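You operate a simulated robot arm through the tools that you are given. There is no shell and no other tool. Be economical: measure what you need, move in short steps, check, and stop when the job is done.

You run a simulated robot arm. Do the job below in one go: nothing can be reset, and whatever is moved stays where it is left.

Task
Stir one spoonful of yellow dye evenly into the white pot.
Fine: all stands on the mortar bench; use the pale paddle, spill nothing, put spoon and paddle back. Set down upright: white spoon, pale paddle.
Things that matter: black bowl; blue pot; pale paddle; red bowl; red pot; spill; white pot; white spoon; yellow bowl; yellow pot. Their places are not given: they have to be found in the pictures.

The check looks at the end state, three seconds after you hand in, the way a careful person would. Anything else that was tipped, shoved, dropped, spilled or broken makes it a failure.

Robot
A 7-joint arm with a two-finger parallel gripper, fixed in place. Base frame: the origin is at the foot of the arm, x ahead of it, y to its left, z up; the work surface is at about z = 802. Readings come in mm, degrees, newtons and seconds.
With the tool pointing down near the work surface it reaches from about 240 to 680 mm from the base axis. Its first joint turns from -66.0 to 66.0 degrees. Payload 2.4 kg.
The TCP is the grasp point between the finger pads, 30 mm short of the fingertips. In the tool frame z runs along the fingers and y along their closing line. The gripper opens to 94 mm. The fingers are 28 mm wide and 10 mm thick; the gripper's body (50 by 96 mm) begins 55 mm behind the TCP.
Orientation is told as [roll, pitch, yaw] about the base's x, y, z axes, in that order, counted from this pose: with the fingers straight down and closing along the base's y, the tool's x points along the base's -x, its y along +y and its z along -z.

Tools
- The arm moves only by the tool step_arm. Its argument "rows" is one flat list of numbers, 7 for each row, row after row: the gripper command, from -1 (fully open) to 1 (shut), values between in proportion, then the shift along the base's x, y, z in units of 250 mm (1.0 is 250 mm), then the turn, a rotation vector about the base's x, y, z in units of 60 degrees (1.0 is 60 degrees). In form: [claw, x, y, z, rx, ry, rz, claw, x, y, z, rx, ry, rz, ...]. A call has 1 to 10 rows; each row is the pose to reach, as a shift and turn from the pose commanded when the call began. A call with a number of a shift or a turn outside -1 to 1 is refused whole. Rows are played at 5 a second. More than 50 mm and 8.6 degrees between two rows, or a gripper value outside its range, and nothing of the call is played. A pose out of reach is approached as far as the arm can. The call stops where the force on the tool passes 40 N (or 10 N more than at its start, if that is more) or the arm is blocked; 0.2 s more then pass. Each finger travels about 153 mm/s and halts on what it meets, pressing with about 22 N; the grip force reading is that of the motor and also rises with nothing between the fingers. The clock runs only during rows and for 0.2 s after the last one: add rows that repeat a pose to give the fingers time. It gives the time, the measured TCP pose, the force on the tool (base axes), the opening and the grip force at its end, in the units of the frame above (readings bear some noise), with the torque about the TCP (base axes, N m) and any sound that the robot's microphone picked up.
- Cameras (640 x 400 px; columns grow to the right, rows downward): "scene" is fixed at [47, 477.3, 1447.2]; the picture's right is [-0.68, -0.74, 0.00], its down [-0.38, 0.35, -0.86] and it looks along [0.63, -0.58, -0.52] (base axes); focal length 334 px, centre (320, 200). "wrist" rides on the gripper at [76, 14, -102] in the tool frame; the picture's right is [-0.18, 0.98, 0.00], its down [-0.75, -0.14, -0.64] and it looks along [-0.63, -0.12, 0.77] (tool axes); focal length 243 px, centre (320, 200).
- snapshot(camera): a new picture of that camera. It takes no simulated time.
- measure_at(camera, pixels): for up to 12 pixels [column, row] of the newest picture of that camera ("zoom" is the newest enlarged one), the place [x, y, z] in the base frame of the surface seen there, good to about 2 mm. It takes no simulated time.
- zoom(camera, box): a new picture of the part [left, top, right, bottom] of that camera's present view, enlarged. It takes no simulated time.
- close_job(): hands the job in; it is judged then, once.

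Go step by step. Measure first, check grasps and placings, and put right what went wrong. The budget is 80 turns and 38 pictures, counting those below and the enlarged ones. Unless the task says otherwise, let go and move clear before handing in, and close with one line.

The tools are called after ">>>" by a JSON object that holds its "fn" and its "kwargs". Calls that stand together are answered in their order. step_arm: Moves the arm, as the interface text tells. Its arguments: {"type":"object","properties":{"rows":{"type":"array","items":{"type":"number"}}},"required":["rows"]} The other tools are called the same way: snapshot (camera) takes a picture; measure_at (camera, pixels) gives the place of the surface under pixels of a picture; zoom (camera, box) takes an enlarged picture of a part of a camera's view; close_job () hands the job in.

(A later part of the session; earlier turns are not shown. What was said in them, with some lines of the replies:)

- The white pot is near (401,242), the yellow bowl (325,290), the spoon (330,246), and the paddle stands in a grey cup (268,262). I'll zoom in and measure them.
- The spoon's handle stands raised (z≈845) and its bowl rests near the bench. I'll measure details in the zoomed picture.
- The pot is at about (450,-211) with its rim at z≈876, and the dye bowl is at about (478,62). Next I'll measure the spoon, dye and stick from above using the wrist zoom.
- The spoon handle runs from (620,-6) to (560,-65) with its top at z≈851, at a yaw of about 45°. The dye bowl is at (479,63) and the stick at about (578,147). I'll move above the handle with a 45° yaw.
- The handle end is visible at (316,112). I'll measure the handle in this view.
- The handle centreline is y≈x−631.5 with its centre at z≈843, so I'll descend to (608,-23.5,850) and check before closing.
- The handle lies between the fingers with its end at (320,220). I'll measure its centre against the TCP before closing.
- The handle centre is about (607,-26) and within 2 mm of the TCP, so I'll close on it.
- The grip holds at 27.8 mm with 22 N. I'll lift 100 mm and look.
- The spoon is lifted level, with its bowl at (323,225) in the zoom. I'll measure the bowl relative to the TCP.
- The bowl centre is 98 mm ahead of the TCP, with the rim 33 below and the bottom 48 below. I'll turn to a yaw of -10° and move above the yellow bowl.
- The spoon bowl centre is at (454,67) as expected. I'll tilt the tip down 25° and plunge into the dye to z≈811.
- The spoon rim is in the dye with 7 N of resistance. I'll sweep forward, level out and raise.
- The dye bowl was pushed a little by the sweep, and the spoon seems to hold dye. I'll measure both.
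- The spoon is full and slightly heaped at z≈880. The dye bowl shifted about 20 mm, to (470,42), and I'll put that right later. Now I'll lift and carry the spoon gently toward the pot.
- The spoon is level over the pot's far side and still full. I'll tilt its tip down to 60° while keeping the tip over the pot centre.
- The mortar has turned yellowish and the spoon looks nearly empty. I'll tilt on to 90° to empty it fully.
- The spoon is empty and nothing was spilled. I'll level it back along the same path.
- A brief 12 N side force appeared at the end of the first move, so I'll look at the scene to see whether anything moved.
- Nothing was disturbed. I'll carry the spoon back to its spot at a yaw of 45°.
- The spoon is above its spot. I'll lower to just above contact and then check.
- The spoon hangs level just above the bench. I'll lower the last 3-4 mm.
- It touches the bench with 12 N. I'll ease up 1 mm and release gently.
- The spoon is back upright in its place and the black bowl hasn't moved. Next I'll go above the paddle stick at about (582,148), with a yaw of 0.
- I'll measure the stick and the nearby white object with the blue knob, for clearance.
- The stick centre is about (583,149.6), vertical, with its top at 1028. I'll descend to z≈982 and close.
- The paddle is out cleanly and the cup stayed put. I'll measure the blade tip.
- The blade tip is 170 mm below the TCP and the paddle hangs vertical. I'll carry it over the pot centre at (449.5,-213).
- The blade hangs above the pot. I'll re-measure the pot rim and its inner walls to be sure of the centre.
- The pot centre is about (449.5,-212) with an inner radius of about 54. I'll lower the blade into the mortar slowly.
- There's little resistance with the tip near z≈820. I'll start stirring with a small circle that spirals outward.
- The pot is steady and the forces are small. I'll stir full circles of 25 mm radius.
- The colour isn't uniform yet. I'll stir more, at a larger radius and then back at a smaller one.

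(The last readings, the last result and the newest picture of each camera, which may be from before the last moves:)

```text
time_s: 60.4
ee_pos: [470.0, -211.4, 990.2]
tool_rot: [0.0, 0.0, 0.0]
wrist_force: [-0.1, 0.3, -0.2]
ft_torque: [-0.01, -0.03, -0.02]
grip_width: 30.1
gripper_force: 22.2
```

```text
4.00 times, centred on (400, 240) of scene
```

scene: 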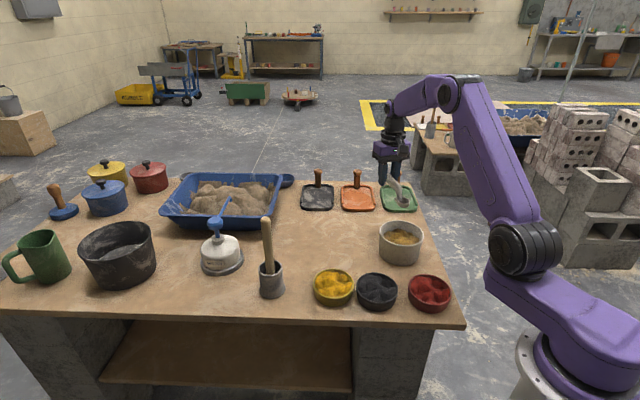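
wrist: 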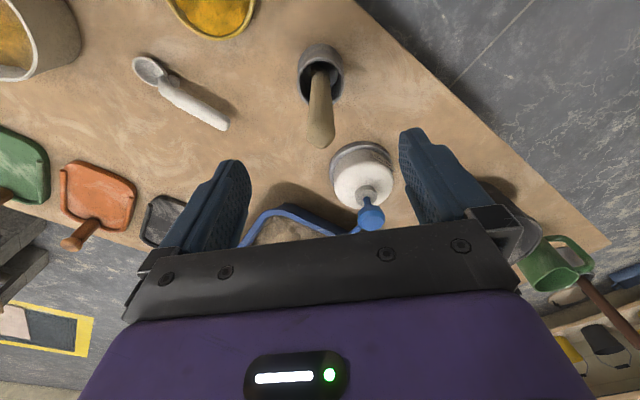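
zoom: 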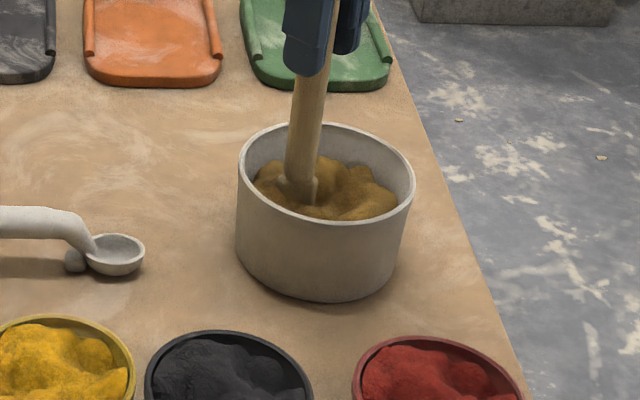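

The mix looks more even. I'll add three more rounds at about 20 mm radius, then lift slowly and inspect.

>>> {"fn": "step_arm", "kwargs": {"rows": [1, -0.0153, -0.047, 0, 0, 0, 0, 1, -0.0553, -0.0761, 0, 0, 0, 0, 1, -0.1047, -0.0761, 0, 0, 0, 0, 1, -0.1447, -0.047, 0, 0, 0, 0, 1, -0.16, 0, 0, 0, 0, 0, 1, -0.1447, 0.047, 0, 0, 0, 0, 1, -0.1047, 0.0761, 0, 0, 0, 0, 1, -0.0553, 0.0761, 0, 0, 0, 0, 1, -0.0153, 0.047, 0, 0, 0, 0, 1, 0, 0, 0, 0, 0, 0]}}

>>> {"fn": "step_arm", "kwargs": {"rows": [1, -0.0, -0.06, 0, 0, 0, 0, 1, -0.0453, -0.1061, 0, 0, 0, 0, 1, -0.1147, -0.1061, 0, 0, 0, 0, 1, -0.1747, -0.067, 0, 0, 0, 0, 1, -0.19, 0, 0, 0, 0, 0, 1, -0.1747, 0.067, 0, 0, 0, 0, 1, -0.1147, 0.1061, 0, 0, 0, 0, 1, -0.0453, 0.1061, 0, 0, 0, 0, 1, -0.0, 0.06, 0, 0, 0, 0, 1, 0, 0, 0, 0, 0, 0]}}

>>> {"fn": "step_arm", "kwargs": {"rows": [1, -0.0153, -0.047, 0, 0, 0, 0, 1, -0.0553, -0.0761, 0, 0, 0, 0, 1, -0.1047, -0.0761, 0, 0, 0, 0, 1, -0.1447, -0.047, 0, 0, 0, 0, 1, -0.16, 0, 0, 0, 0, 0, 1, -0.1447, 0.047, 0, 0, 0, 0, 1, -0.1047, 0.0761, 0, 0, 0, 0, 1, -0.0553, 0.0761, 0, 0, 0, 0, 1, -0.04, 0.047, 0, 0, 0, 0, 1, -0.08, 0, 0, 0, 0, 0]}}

>>> {"fn": "step_arm", "kwargs": {"rows": [1, 0, 0, 0.04, 0, 0, 0, 1, 0, 0, 0.09, 0, 0, 0, 1, 0, 0, 0.15, 0, 0, 0, 1, 0, 0, 0.21, 0, 0, 0, 1, 0, 0, 0.27, 0, 0, 0, 1, 0, 0, 0.28, 0, 0, 0, 1, 0.01, 0, 0.27, 0, 0, 0, 1, 0, 0, 0.28, 0, 0, 0, 1, 0, 0, 0.28, 0, 0, 0, 1, 0, 0, 0.28, 0, 0, 0]}}

>>> {"fn": "zoom", "kwargs": {"camera": "scene", "box": [350, 190, 450, 290]}}

```text
time_s: 62.6
ee_pos: [468.4, -211.5, 990.3]
tool_rot: [0.0, 0.0, 0.0]
wrist_force: [0.7, -0.7, 0.1]
ft_torque: [-0.01, 0.03, -0.02]
grip_width: 30.4
gripper_force: 21.9
```

```text
time_s: 64.8
ee_pos: [470.9, -212.9, 989.3]
tool_rot: [0.0, -0.1, -0.1]
wrist_force: [0.8, 0.0, -1.4]
ft_torque: [0.02, 0.02, 0.0]
grip_width: 30.3
gripper_force: 21.8
```

```text
time_s: 67.0
ee_pos: [449.7, -212.2, 991.0]
tool_rot: [0.0, -0.1, 0.0]
wrist_force: [0.4, -0.6, -1.1]
ft_torque: [0.02, 0.01, -0.01]
grip_width: 30.3
gripper_force: 22.5
```

```text
time_s: 69.2
ee_pos: [448.6, -212.1, 1059.8]
tool_rot: [0.0, 0.0, -0.1]
wrist_force: [-0.1, -0.5, -1.1]
ft_torque: [0.02, 0.0, -0.01]
grip_width: 30.3
gripper_force: 21.9
```

```text
4.00 times, centred on (400, 240) of scene
```

zoom: 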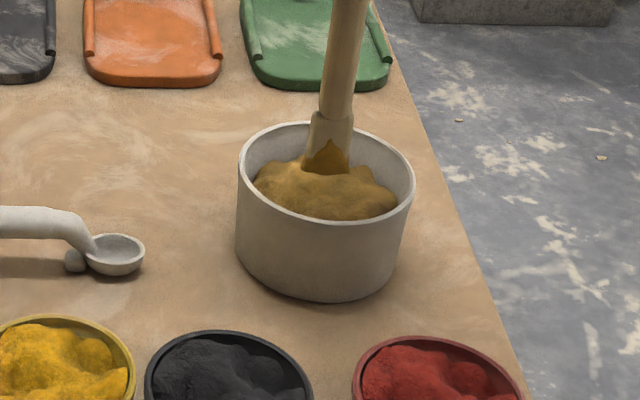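

The mortar looks evenly ochre. The blade still carries some material at its tip, so I'll shake it off inside the pot and look closer.

>>> {"fn": "step_arm", "kwargs": {"rows": [1, 0, 0, -0.05, 0, 0, 0, 1, 0.06, 0, -0.05, 0, 0, 0, 1, -0.06, 0, -0.05, 0, 0, 0, 1, 0.06, 0, -0.05, 0, 0, 0, 1, -0.06, 0, -0.05, 0, 0, 0, 1, 0, 0, -0.08, 0, 0, 0, 1, 0, 0, 0, 0, 0, 0, 1, 0, 0, -0.08, 0, 0, 0, 1, 0, 0, 0, 0, 0, 0, 1, 0, 0, 0.04, 0, 0, 0]}}

>>> {"fn": "step_arm", "kwargs": {"rows": [1, 0, 0, 0, 0, 0, 0, 1, 0, 0, 0, 0, 0, 0, 1, 0, 0, 0, 0, 0, 0, 1, 0, 0, 0, 0, 0, 0, 1, 0, 0, 0, 0, 0, 0, 1, 0, 0, 0, 0, 0, 0, 1, 0, 0, 0, 0, 0, 0, 1, 0, 0, 0, 0, 0, 0, 1, 0, 0, 0, 0, 0, 0, 1, 0, 0, 0, 0, 0, 0]}}

>>> {"fn": "zoom", "kwargs": {"camera": "scene", "box": [375, 200, 425, 250]}}

```text
time_s: 71.4
ee_pos: [448.7, -212.0, 1069.2]
tool_rot: [0.0, 0.0, -0.1]
wrist_force: [0.9, -0.2, 0.0]
ft_torque: [0.0, 0.0, 0.0]
grip_width: 30.3
gripper_force: 21.9
```

```text
time_s: 73.6
ee_pos: [448.4, -212.4, 1069.3]
tool_rot: [0.0, -0.1, -0.1]
wrist_force: [0.5, -0.4, -0.4]
ft_torque: [0.06, -0.03, 0.0]
grip_width: 30.1
gripper_force: 22.0
```

```text
8.00 times, centred on (400, 225) of scene
```

zoom: 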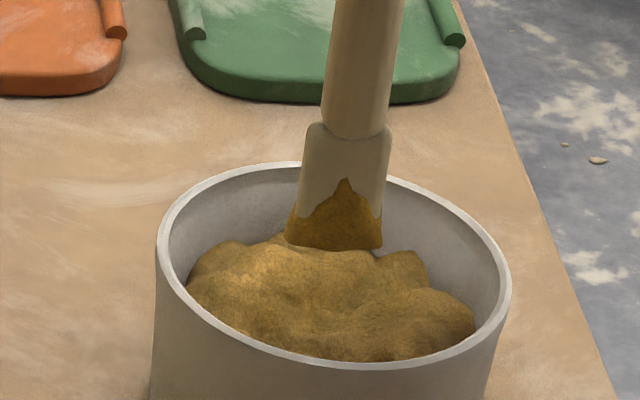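

The blade only has a thin coating and nothing is dripping. I'll lift and carry the paddle back to its cup.

>>> {"fn": "step_arm", "kwargs": {"rows": [1, 0, 0, 0.12, 0, 0, 0, 1, 0, 0, 0.26, 0, 0, 0, 1, 0.02, 0.05, 0.27, 0, 0, 0, 1, 0.06, 0.16, 0.27, 0, 0, 0, 1, 0.11, 0.3, 0.27, 0, 0, 0, 1, 0.16, 0.44, 0.27, 0, 0, 0, 1, 0.21, 0.58, 0.27, 0, 0, 0, 1, 0.26, 0.7, 0.27, 0, 0, 0]}}

>>> {"fn": "step_arm", "kwargs": {"rows": [1, 0.05, 0.14, 0, 0, 0, 0, 1, 0.1, 0.28, 0, 0, 0, 0, 1, 0.15, 0.42, 0, 0, 0, 0, 1, 0.2, 0.55, 0, 0, 0, 0, 1, 0.25, 0.67, 0, 0, 0, 0, 1, 0.279, 0.748, 0, 0, 0, 0, 1, 0.279, 0.748, 0, 0, 0, 0, 1, 0.279, 0.748, 0, 0, 0, 0]}}

>>> {"fn": "zoom", "kwargs": {"camera": "scene", "box": [220, 200, 320, 310]}}

```text
time_s: 75.4
ee_pos: [515.1, -36.9, 1139.0]
tool_rot: [0.0, 0.0, 0.0]
wrist_force: [-0.5, 0.8, -0.3]
ft_torque: [0.03, 0.0, -0.03]
grip_width: 30.2
gripper_force: 21.8
```

```text
time_s: 77.2
ee_pos: [585.9, 150.6, 1137.2]
tool_rot: [0.0, 0.0, -0.1]
wrist_force: [0.5, -0.6, -0.9]
ft_torque: [-0.04, 0.0, 0.0]
grip_width: 30.1
gripper_force: 22.1
```

```text
3.64 times, centred on (270, 255) of scene
```

zoom: 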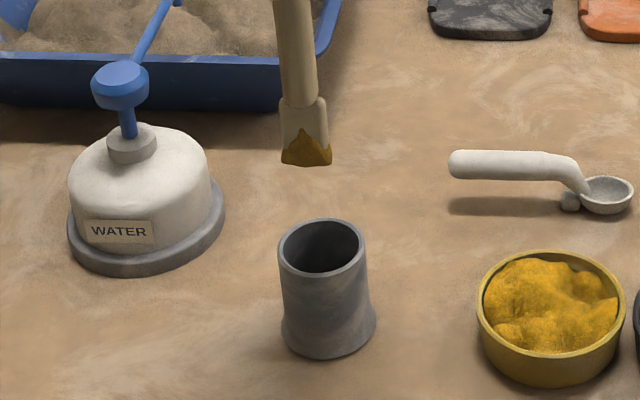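

I'll measure the cup rim and the blade tip for alignment.

>>> {"fn": "measure_at", "kwargs": {"camera": "zoom", "pixels": [[280, 249], [365, 246], [321, 220], [322, 272], [300, 225], [350, 264], [282, 160], [330, 160], [306, 163], [306, 140], [300, 60]]}}

```text
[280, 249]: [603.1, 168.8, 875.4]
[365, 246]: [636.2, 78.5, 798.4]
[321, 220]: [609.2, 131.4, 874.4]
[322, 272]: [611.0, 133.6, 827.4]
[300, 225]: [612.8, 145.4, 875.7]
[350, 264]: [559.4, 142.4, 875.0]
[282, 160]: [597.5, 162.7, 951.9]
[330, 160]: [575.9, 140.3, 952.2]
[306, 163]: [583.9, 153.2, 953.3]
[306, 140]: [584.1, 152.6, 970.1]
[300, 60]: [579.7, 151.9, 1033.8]
```

The cup centre is about (586,147) and the blade about (588,149). I'll shift 2 mm and lower into the cup.

>>> {"fn": "step_arm", "kwargs": {"rows": [1, -0.007, -0.006, -0.1, 0, 0, 0, 1, -0.007, -0.006, -0.2, 0, 0, 0, 1, -0.007, -0.006, -0.28, 0, 0, 0, 1, -0.007, -0.006, -0.36, 0, 0, 0, 1, -0.007, -0.006, -0.44, 0, 0, 0, 1, -0.007, -0.006, -0.52, 0, 0, 0, 1, -0.007, -0.006, -0.58, 0, 0, 0, 1, -0.007, -0.006, -0.61, 0, 0, 0, 1, -0.007, -0.006, -0.62, 0, 0, 0, 1, -0.007, -0.006, -0.62, 0, 0, 0]}}

>>> {"fn": "zoom", "kwargs": {"camera": "scene", "box": [220, 200, 320, 310]}}

```text
time_s: 79.4
ee_pos: [583.9, 148.5, 982.7]
tool_rot: [0.0, -0.2, -0.1]
wrist_force: [1.4, -1.3, 20.4]
ft_torque: [-0.44, -0.31, -0.02]
grip_width: 30.4
gripper_force: 22.1
```

```text
3.64 times, centred on (270, 255) of scene
```

zoom: 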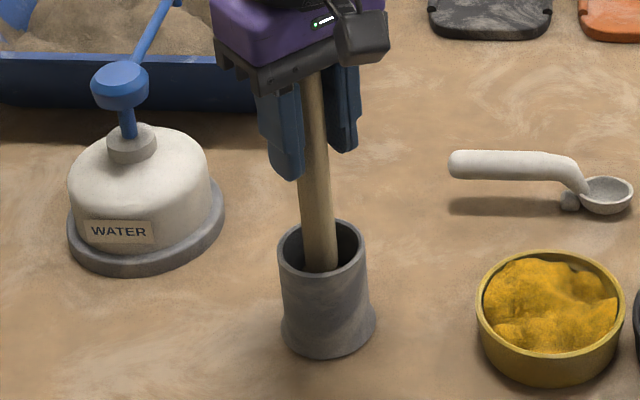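

The paddle rests on the cup floor with 20 N of contact. I'll ease up slightly, release and retreat upward.

>>> {"fn": "step_arm", "kwargs": {"rows": [1, 0, 0, 0.006, 0, 0, 0, 0.4, 0, 0, 0.006, 0, 0, 0, 0, 0, 0, 0.006, 0, 0, 0, -0.5, 0, 0, 0.006, 0, 0, 0, -1, 0, 0, 0.006, 0, 0, 0, -1, 0, 0, 0.006, 0, 0, 0]}}

>>> {"fn": "step_arm", "kwargs": {"rows": [-1, 0, 0, 0.1, 0, 0, 0, -1, 0, 0, 0.25, 0, 0, 0, -1, 0, 0, 0.4, 0, 0, 0, -1, 0, 0, 0.5, 0, 0, 0, -1, -0.05, -0.12, 0.5, 0, 0, 0, -1, -0.1, -0.26, 0.5, 0, 0, 0, -1, -0.15, -0.4, 0.5, 0, 0, 0, -1, -0.2, -0.5, 0.5, 0, 0, 0, -1, -0.2, -0.5, 0.5, 0, 0, 0]}}

>>> {"fn": "zoom", "kwargs": {"camera": "scene", "box": [230, 190, 470, 340]}}

```text
time_s: 80.8
ee_pos: [582.4, 147.3, 984.3]
tool_rot: [0.0, 0.0, -0.1]
wrist_force: [-0.1, -0.4, -1.3]
ft_torque: [-0.03, 0.0, 0.05]
grip_width: 93.8
gripper_force: 0.1
```

```text
time_s: 82.8
ee_pos: [533.5, 21.6, 1109.9]
tool_rot: [0.0, 0.0, -0.1]
wrist_force: [0.4, 0.2, 0.1]
ft_torque: [-0.01, 0.03, 0.03]
grip_width: 94.0
gripper_force: 0.1
```

```text
2.67 times, centred on (350, 265) of scene
```

zoom: 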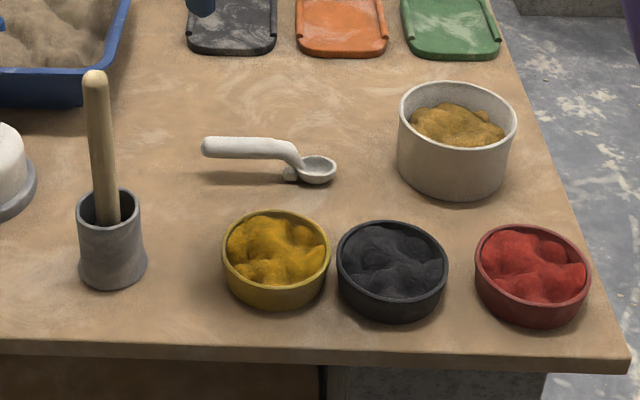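

The paddle stands in its cup again. The yellow bowl remains displaced, so I'll measure both bowls for a gentle fork push back.

>>> {"fn": "measure_at", "kwargs": {"camera": "zoom", "pixels": [[226, 247], [329, 246], [275, 213], [278, 285], [240, 228], [313, 228], [338, 258], [445, 262], [392, 223], [392, 298], [352, 235], [432, 235]]}}

>>> {"fn": "snapshot", "kwargs": {"camera": "wrist"}}

```text
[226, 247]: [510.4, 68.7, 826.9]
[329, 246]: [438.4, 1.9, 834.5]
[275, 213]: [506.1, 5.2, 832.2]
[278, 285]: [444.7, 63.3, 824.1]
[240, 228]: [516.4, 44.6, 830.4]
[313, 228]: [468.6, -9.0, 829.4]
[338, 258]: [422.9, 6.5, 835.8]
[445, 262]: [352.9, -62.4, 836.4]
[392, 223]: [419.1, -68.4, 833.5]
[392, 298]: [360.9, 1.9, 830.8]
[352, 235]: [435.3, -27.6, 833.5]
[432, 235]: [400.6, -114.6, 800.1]
```

```text
8 pictures are left
```

wrist: 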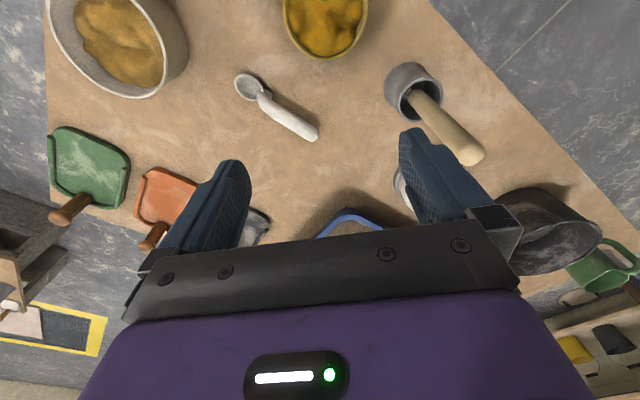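

The yellow bowl is now at about (474.5,35.5) and was originally at (479,62), so it needs about 27 mm along (0.18,0.98). The black bowl is at (389,-30), so closed fingers fit behind the yellow one at (463,-27). I'll move above that point.

>>> {"fn": "step_arm", "kwargs": {"rows": [0, -0.04, -0.03, -0.1, 0, 0, -0.03, 1, -0.09, -0.06, -0.22, 0, 0, -0.06, 1, -0.14, -0.1, -0.34, 0, 0, -0.09, 1, -0.19, -0.13, -0.46, 0, 0, -0.12, 1, -0.24, -0.165, -0.58, 0, 0, -0.15, 1, -0.28, -0.194, -0.68, 0, 0, -0.168, 1, -0.28, -0.194, -0.84, 0, 0, -0.168, 1, -0.28, -0.194, -0.9, 0, 0, -0.168, 1, -0.28, -0.194, -0.9, 0, 0, -0.168]}}

>>> {"fn": "zoom", "kwargs": {"camera": "scene", "box": [290, 220, 420, 320]}}

```text
time_s: 84.8
ee_pos: [461.2, -25.5, 883.4]
tool_rot: [0.0, 0.0, -10.1]
wrist_force: [-0.2, 0.4, -0.4]
ft_torque: [-0.03, 0.02, -0.01]
grip_width: 0.0
gripper_force: 22.0
```

```text
4.00 times, centred on (355, 270) of scene
```

zoom: 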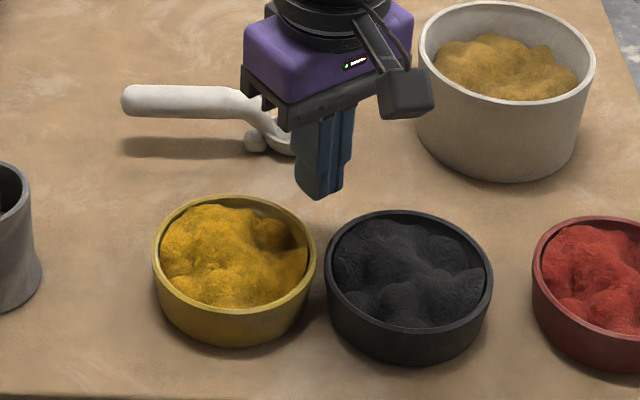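

I'll check clearances numerically by measuring the rims of both bowls and the fingertips.

>>> {"fn": "measure_at", "kwargs": {"camera": "zoom", "pixels": [[155, 255], [313, 258], [235, 198], [232, 310], [300, 225], [175, 215], [329, 272], [490, 278], [408, 213], [345, 232], [320, 195], [335, 190]]}}

```text
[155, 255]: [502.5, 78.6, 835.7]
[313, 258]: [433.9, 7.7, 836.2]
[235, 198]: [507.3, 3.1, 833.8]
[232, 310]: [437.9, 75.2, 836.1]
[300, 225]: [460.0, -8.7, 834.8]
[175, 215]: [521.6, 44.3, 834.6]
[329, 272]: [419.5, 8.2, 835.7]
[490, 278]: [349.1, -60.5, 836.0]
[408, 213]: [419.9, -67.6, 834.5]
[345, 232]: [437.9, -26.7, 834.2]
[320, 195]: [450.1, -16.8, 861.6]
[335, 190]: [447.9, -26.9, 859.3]
```

A refit puts the yellow bowl at (471.3,40), radius 49.5, so it needs about (+8,+22). The black bowl clears the fingers by about 6 mm. I'll descend slowly behind the yellow bowl.

>>> {"fn": "step_arm", "kwargs": {"rows": [1, -0.005, 0.016, 0, 0, 0, 0, 1, -0.005, 0.016, -0.04, 0, 0, 0, 1, -0.005, 0.016, -0.08, 0, 0, 0, 1, -0.005, 0.016, -0.12, 0, 0, 0, 1, -0.005, 0.016, -0.16, 0, 0, 0, 1, -0.005, 0.016, -0.16, 0, 0, 0]}}

>>> {"fn": "zoom", "kwargs": {"camera": "scene", "box": [290, 220, 420, 320]}}

```text
time_s: 85.7
ee_pos: [461.7, -22.3, 866.3]
tool_rot: [0.0, -0.2, -10.1]
wrist_force: [-7.1, 1.9, 21.7]
ft_torque: [0.25, 0.29, 0.07]
grip_width: 0.2
gripper_force: 22.4
stopped in row 4: the force on the tool passed its limit at 71 N (the readings are from after the stop); the commanded pose is now the measured one
```

```text
4.00 times, centred on (355, 270) of scene
```

zoom: 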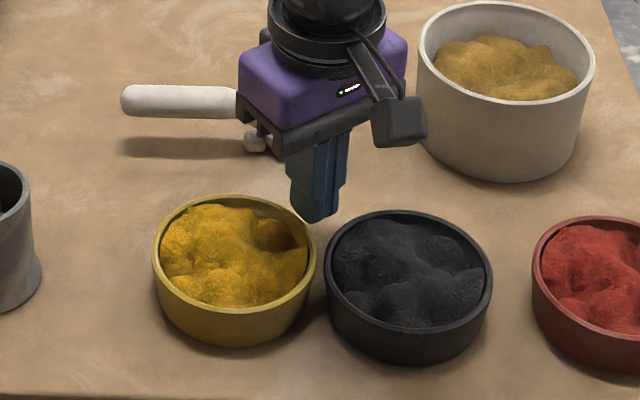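

The fingertip touched the yellow rim (contact works out near (458,-13)), and no bowl moved. I'll raise, back off 7 mm and descend again.

>>> {"fn": "step_arm", "kwargs": {"rows": [1, 0, 0, 0.04, 0, 0, 0, 1, -0.003, -0.015, 0.04, 0, 0, 0, 1, -0.005, -0.03, 0.04, 0, 0, 0, 1, -0.005, -0.03, 0.01, 0, 0, 0, 1, -0.005, -0.03, -0.02, 0, 0, 0, 1, -0.005, -0.03, -0.05, 0, 0, 0, 1, -0.005, -0.03, -0.09, 0, 0, 0, 1, -0.005, -0.03, -0.09, 0, 0, 0]}}

```text
time_s: 87.5
ee_pos: [460.5, -29.1, 843.1]
tool_rot: [-0.1, -0.1, -10.1]
wrist_force: [-0.7, 0.0, -0.6]
ft_torque: [-0.05, 0.01, 0.03]
grip_width: 0.1
gripper_force: 22.7
```

The fingers are down freely behind the bowl. I'll push slowly along (0.18,0.98) by 24 mm.

>>> {"fn": "step_arm", "kwargs": {"rows": [1, 0.002, 0.013, 0, 0, 0, 0, 1, 0.005, 0.026, 0, 0, 0, 0, 1, 0.007, 0.039, 0, 0, 0, 0, 1, 0.009, 0.052, 0, 0, 0, 0, 1, 0.012, 0.065, 0, 0, 0, 0, 1, 0.014, 0.08, 0, 0, 0, 0, 1, 0.017, 0.095, 0, 0, 0, 0, 1, 0.017, 0.095, 0, 0, 0, 0]}}

>>> {"fn": "zoom", "kwargs": {"camera": "scene", "box": [290, 220, 420, 320]}}

```text
time_s: 89.3
ee_pos: [464.4, -6.4, 842.2]
tool_rot: [-0.1, 0.0, -10.0]
wrist_force: [-0.6, -1.5, 0.9]
ft_torque: [-0.01, 0.0, 0.05]
grip_width: 0.0
gripper_force: 22.0
```

```text
4.00 times, centred on (355, 270) of scene
```

zoom: 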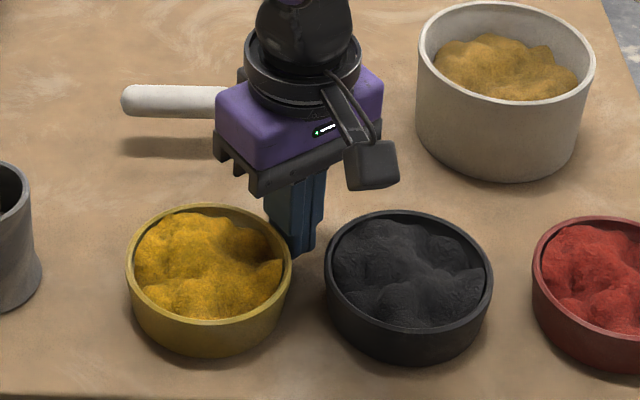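

>>> {"fn": "measure_at", "kwargs": {"camera": "zoom", "pixels": [[129, 265], [288, 266], [210, 206], [207, 319], [265, 230], [150, 223], [150, 305], [270, 300]]}}

```text
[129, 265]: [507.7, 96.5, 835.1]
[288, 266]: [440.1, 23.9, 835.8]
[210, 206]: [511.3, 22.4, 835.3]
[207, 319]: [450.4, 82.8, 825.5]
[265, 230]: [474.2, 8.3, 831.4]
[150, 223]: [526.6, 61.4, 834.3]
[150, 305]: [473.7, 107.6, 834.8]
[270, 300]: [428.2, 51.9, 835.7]
```

The bowl is now at about (477,58.5) against its original (479,62.5). I'll push another 4 mm, then back away and rise.

>>> {"fn": "step_arm", "kwargs": {"rows": [1, 0.0015, 0.009, 0, 0, 0, 0, 1, 0.003, 0.018, 0, 0, 0, 0, 1, 0.003, 0.018, 0, 0, 0, 0, 1, -0.001, -0.01, 0, 0, 0, 0, 1, -0.003, -0.035, 0, 0, 0, 0, 1, -0.003, -0.04, 0.08, 0, 0, 0, 1, -0.003, -0.04, 0.24, 0, 0, 0, 1, -0.003, -0.04, 0.42, 0, 0, 0, 1, -0.003, -0.04, 0.6, 0, 0, 0, 1, -0.003, -0.04, 0.78, 0, 0, 0]}}

>>> {"fn": "step_arm", "kwargs": {"rows": [0.5, -0.05, -0.02, 0.16, 0, 0, 0, 0, -0.1, -0.04, 0.32, 0, 0, 0, -0.5, -0.15, -0.06, 0.48, 0, 0, 0, -1, -0.2, -0.08, 0.64, 0, 0, 0, -1, -0.2, -0.08, 0.64, 0, 0, 0]}}

>>> {"fn": "snapshot", "kwargs": {"camera": "scene"}}

>>> {"fn": "zoom", "kwargs": {"camera": "scene", "box": [230, 190, 470, 340]}}

```text
time_s: 91.5
ee_pos: [463.1, -15.4, 1040.1]
tool_rot: [-0.1, -0.1, -10.1]
wrist_force: [-0.6, -0.7, -0.4]
ft_torque: [0.01, 0.03, -0.01]
grip_width: 0.1
gripper_force: 21.7
```

```text
time_s: 92.7
ee_pos: [413.8, -34.7, 1197.4]
tool_rot: [0.0, 0.0, -10.2]
wrist_force: [-1.1, 0.0, 0.8]
ft_torque: [-0.01, -0.01, -0.01]
grip_width: 93.7
gripper_force: 0.0
```

```text
4 pictures are left
```

scene: 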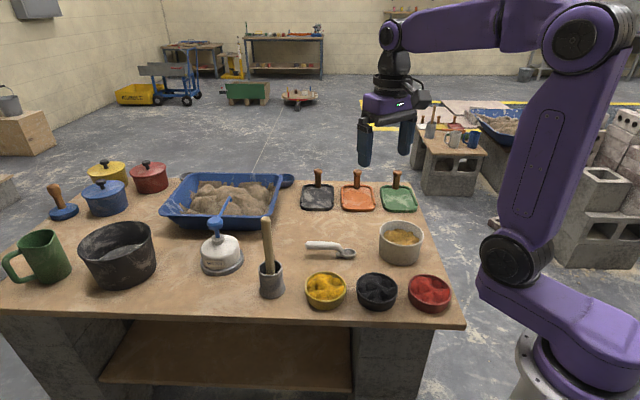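

```text
2.67 times, centred on (350, 265) of scene
```

zoom: 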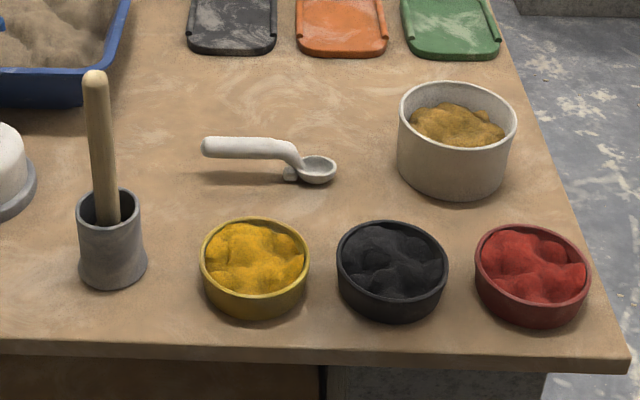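

Everything stands where it began, with the yellow bowl within a few mm of its place. I'll take one last look at how even the mix is.

>>> {"fn": "zoom", "kwargs": {"camera": "scene", "box": [375, 215, 430, 265]}}

```text
8.00 times, centred on (402, 240) of scene
```

zoom: 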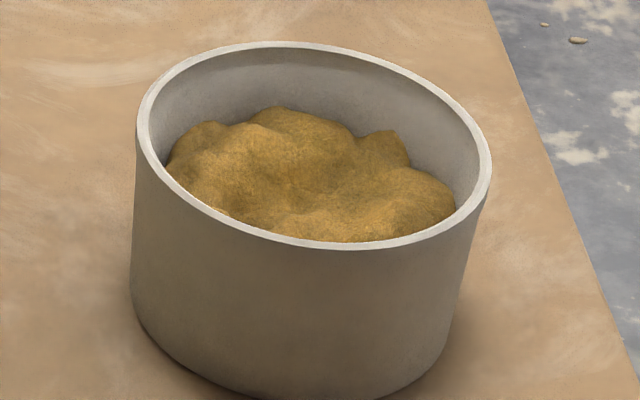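

The mix is an even ochre, there are no spills, and the spoon and paddle are back, so I'm handing in.

>>> {"fn": "close_job", "kwargs": {}}

```text
The job is handed in.
```

I stirred one spoonful of yellow dye evenly into the white pot, saw no spills, and set the white spoon and pale paddle back upright; scooping shoved the yellow bowl about 25 mm, and I pushed it back to within a few millimetres of where it began.
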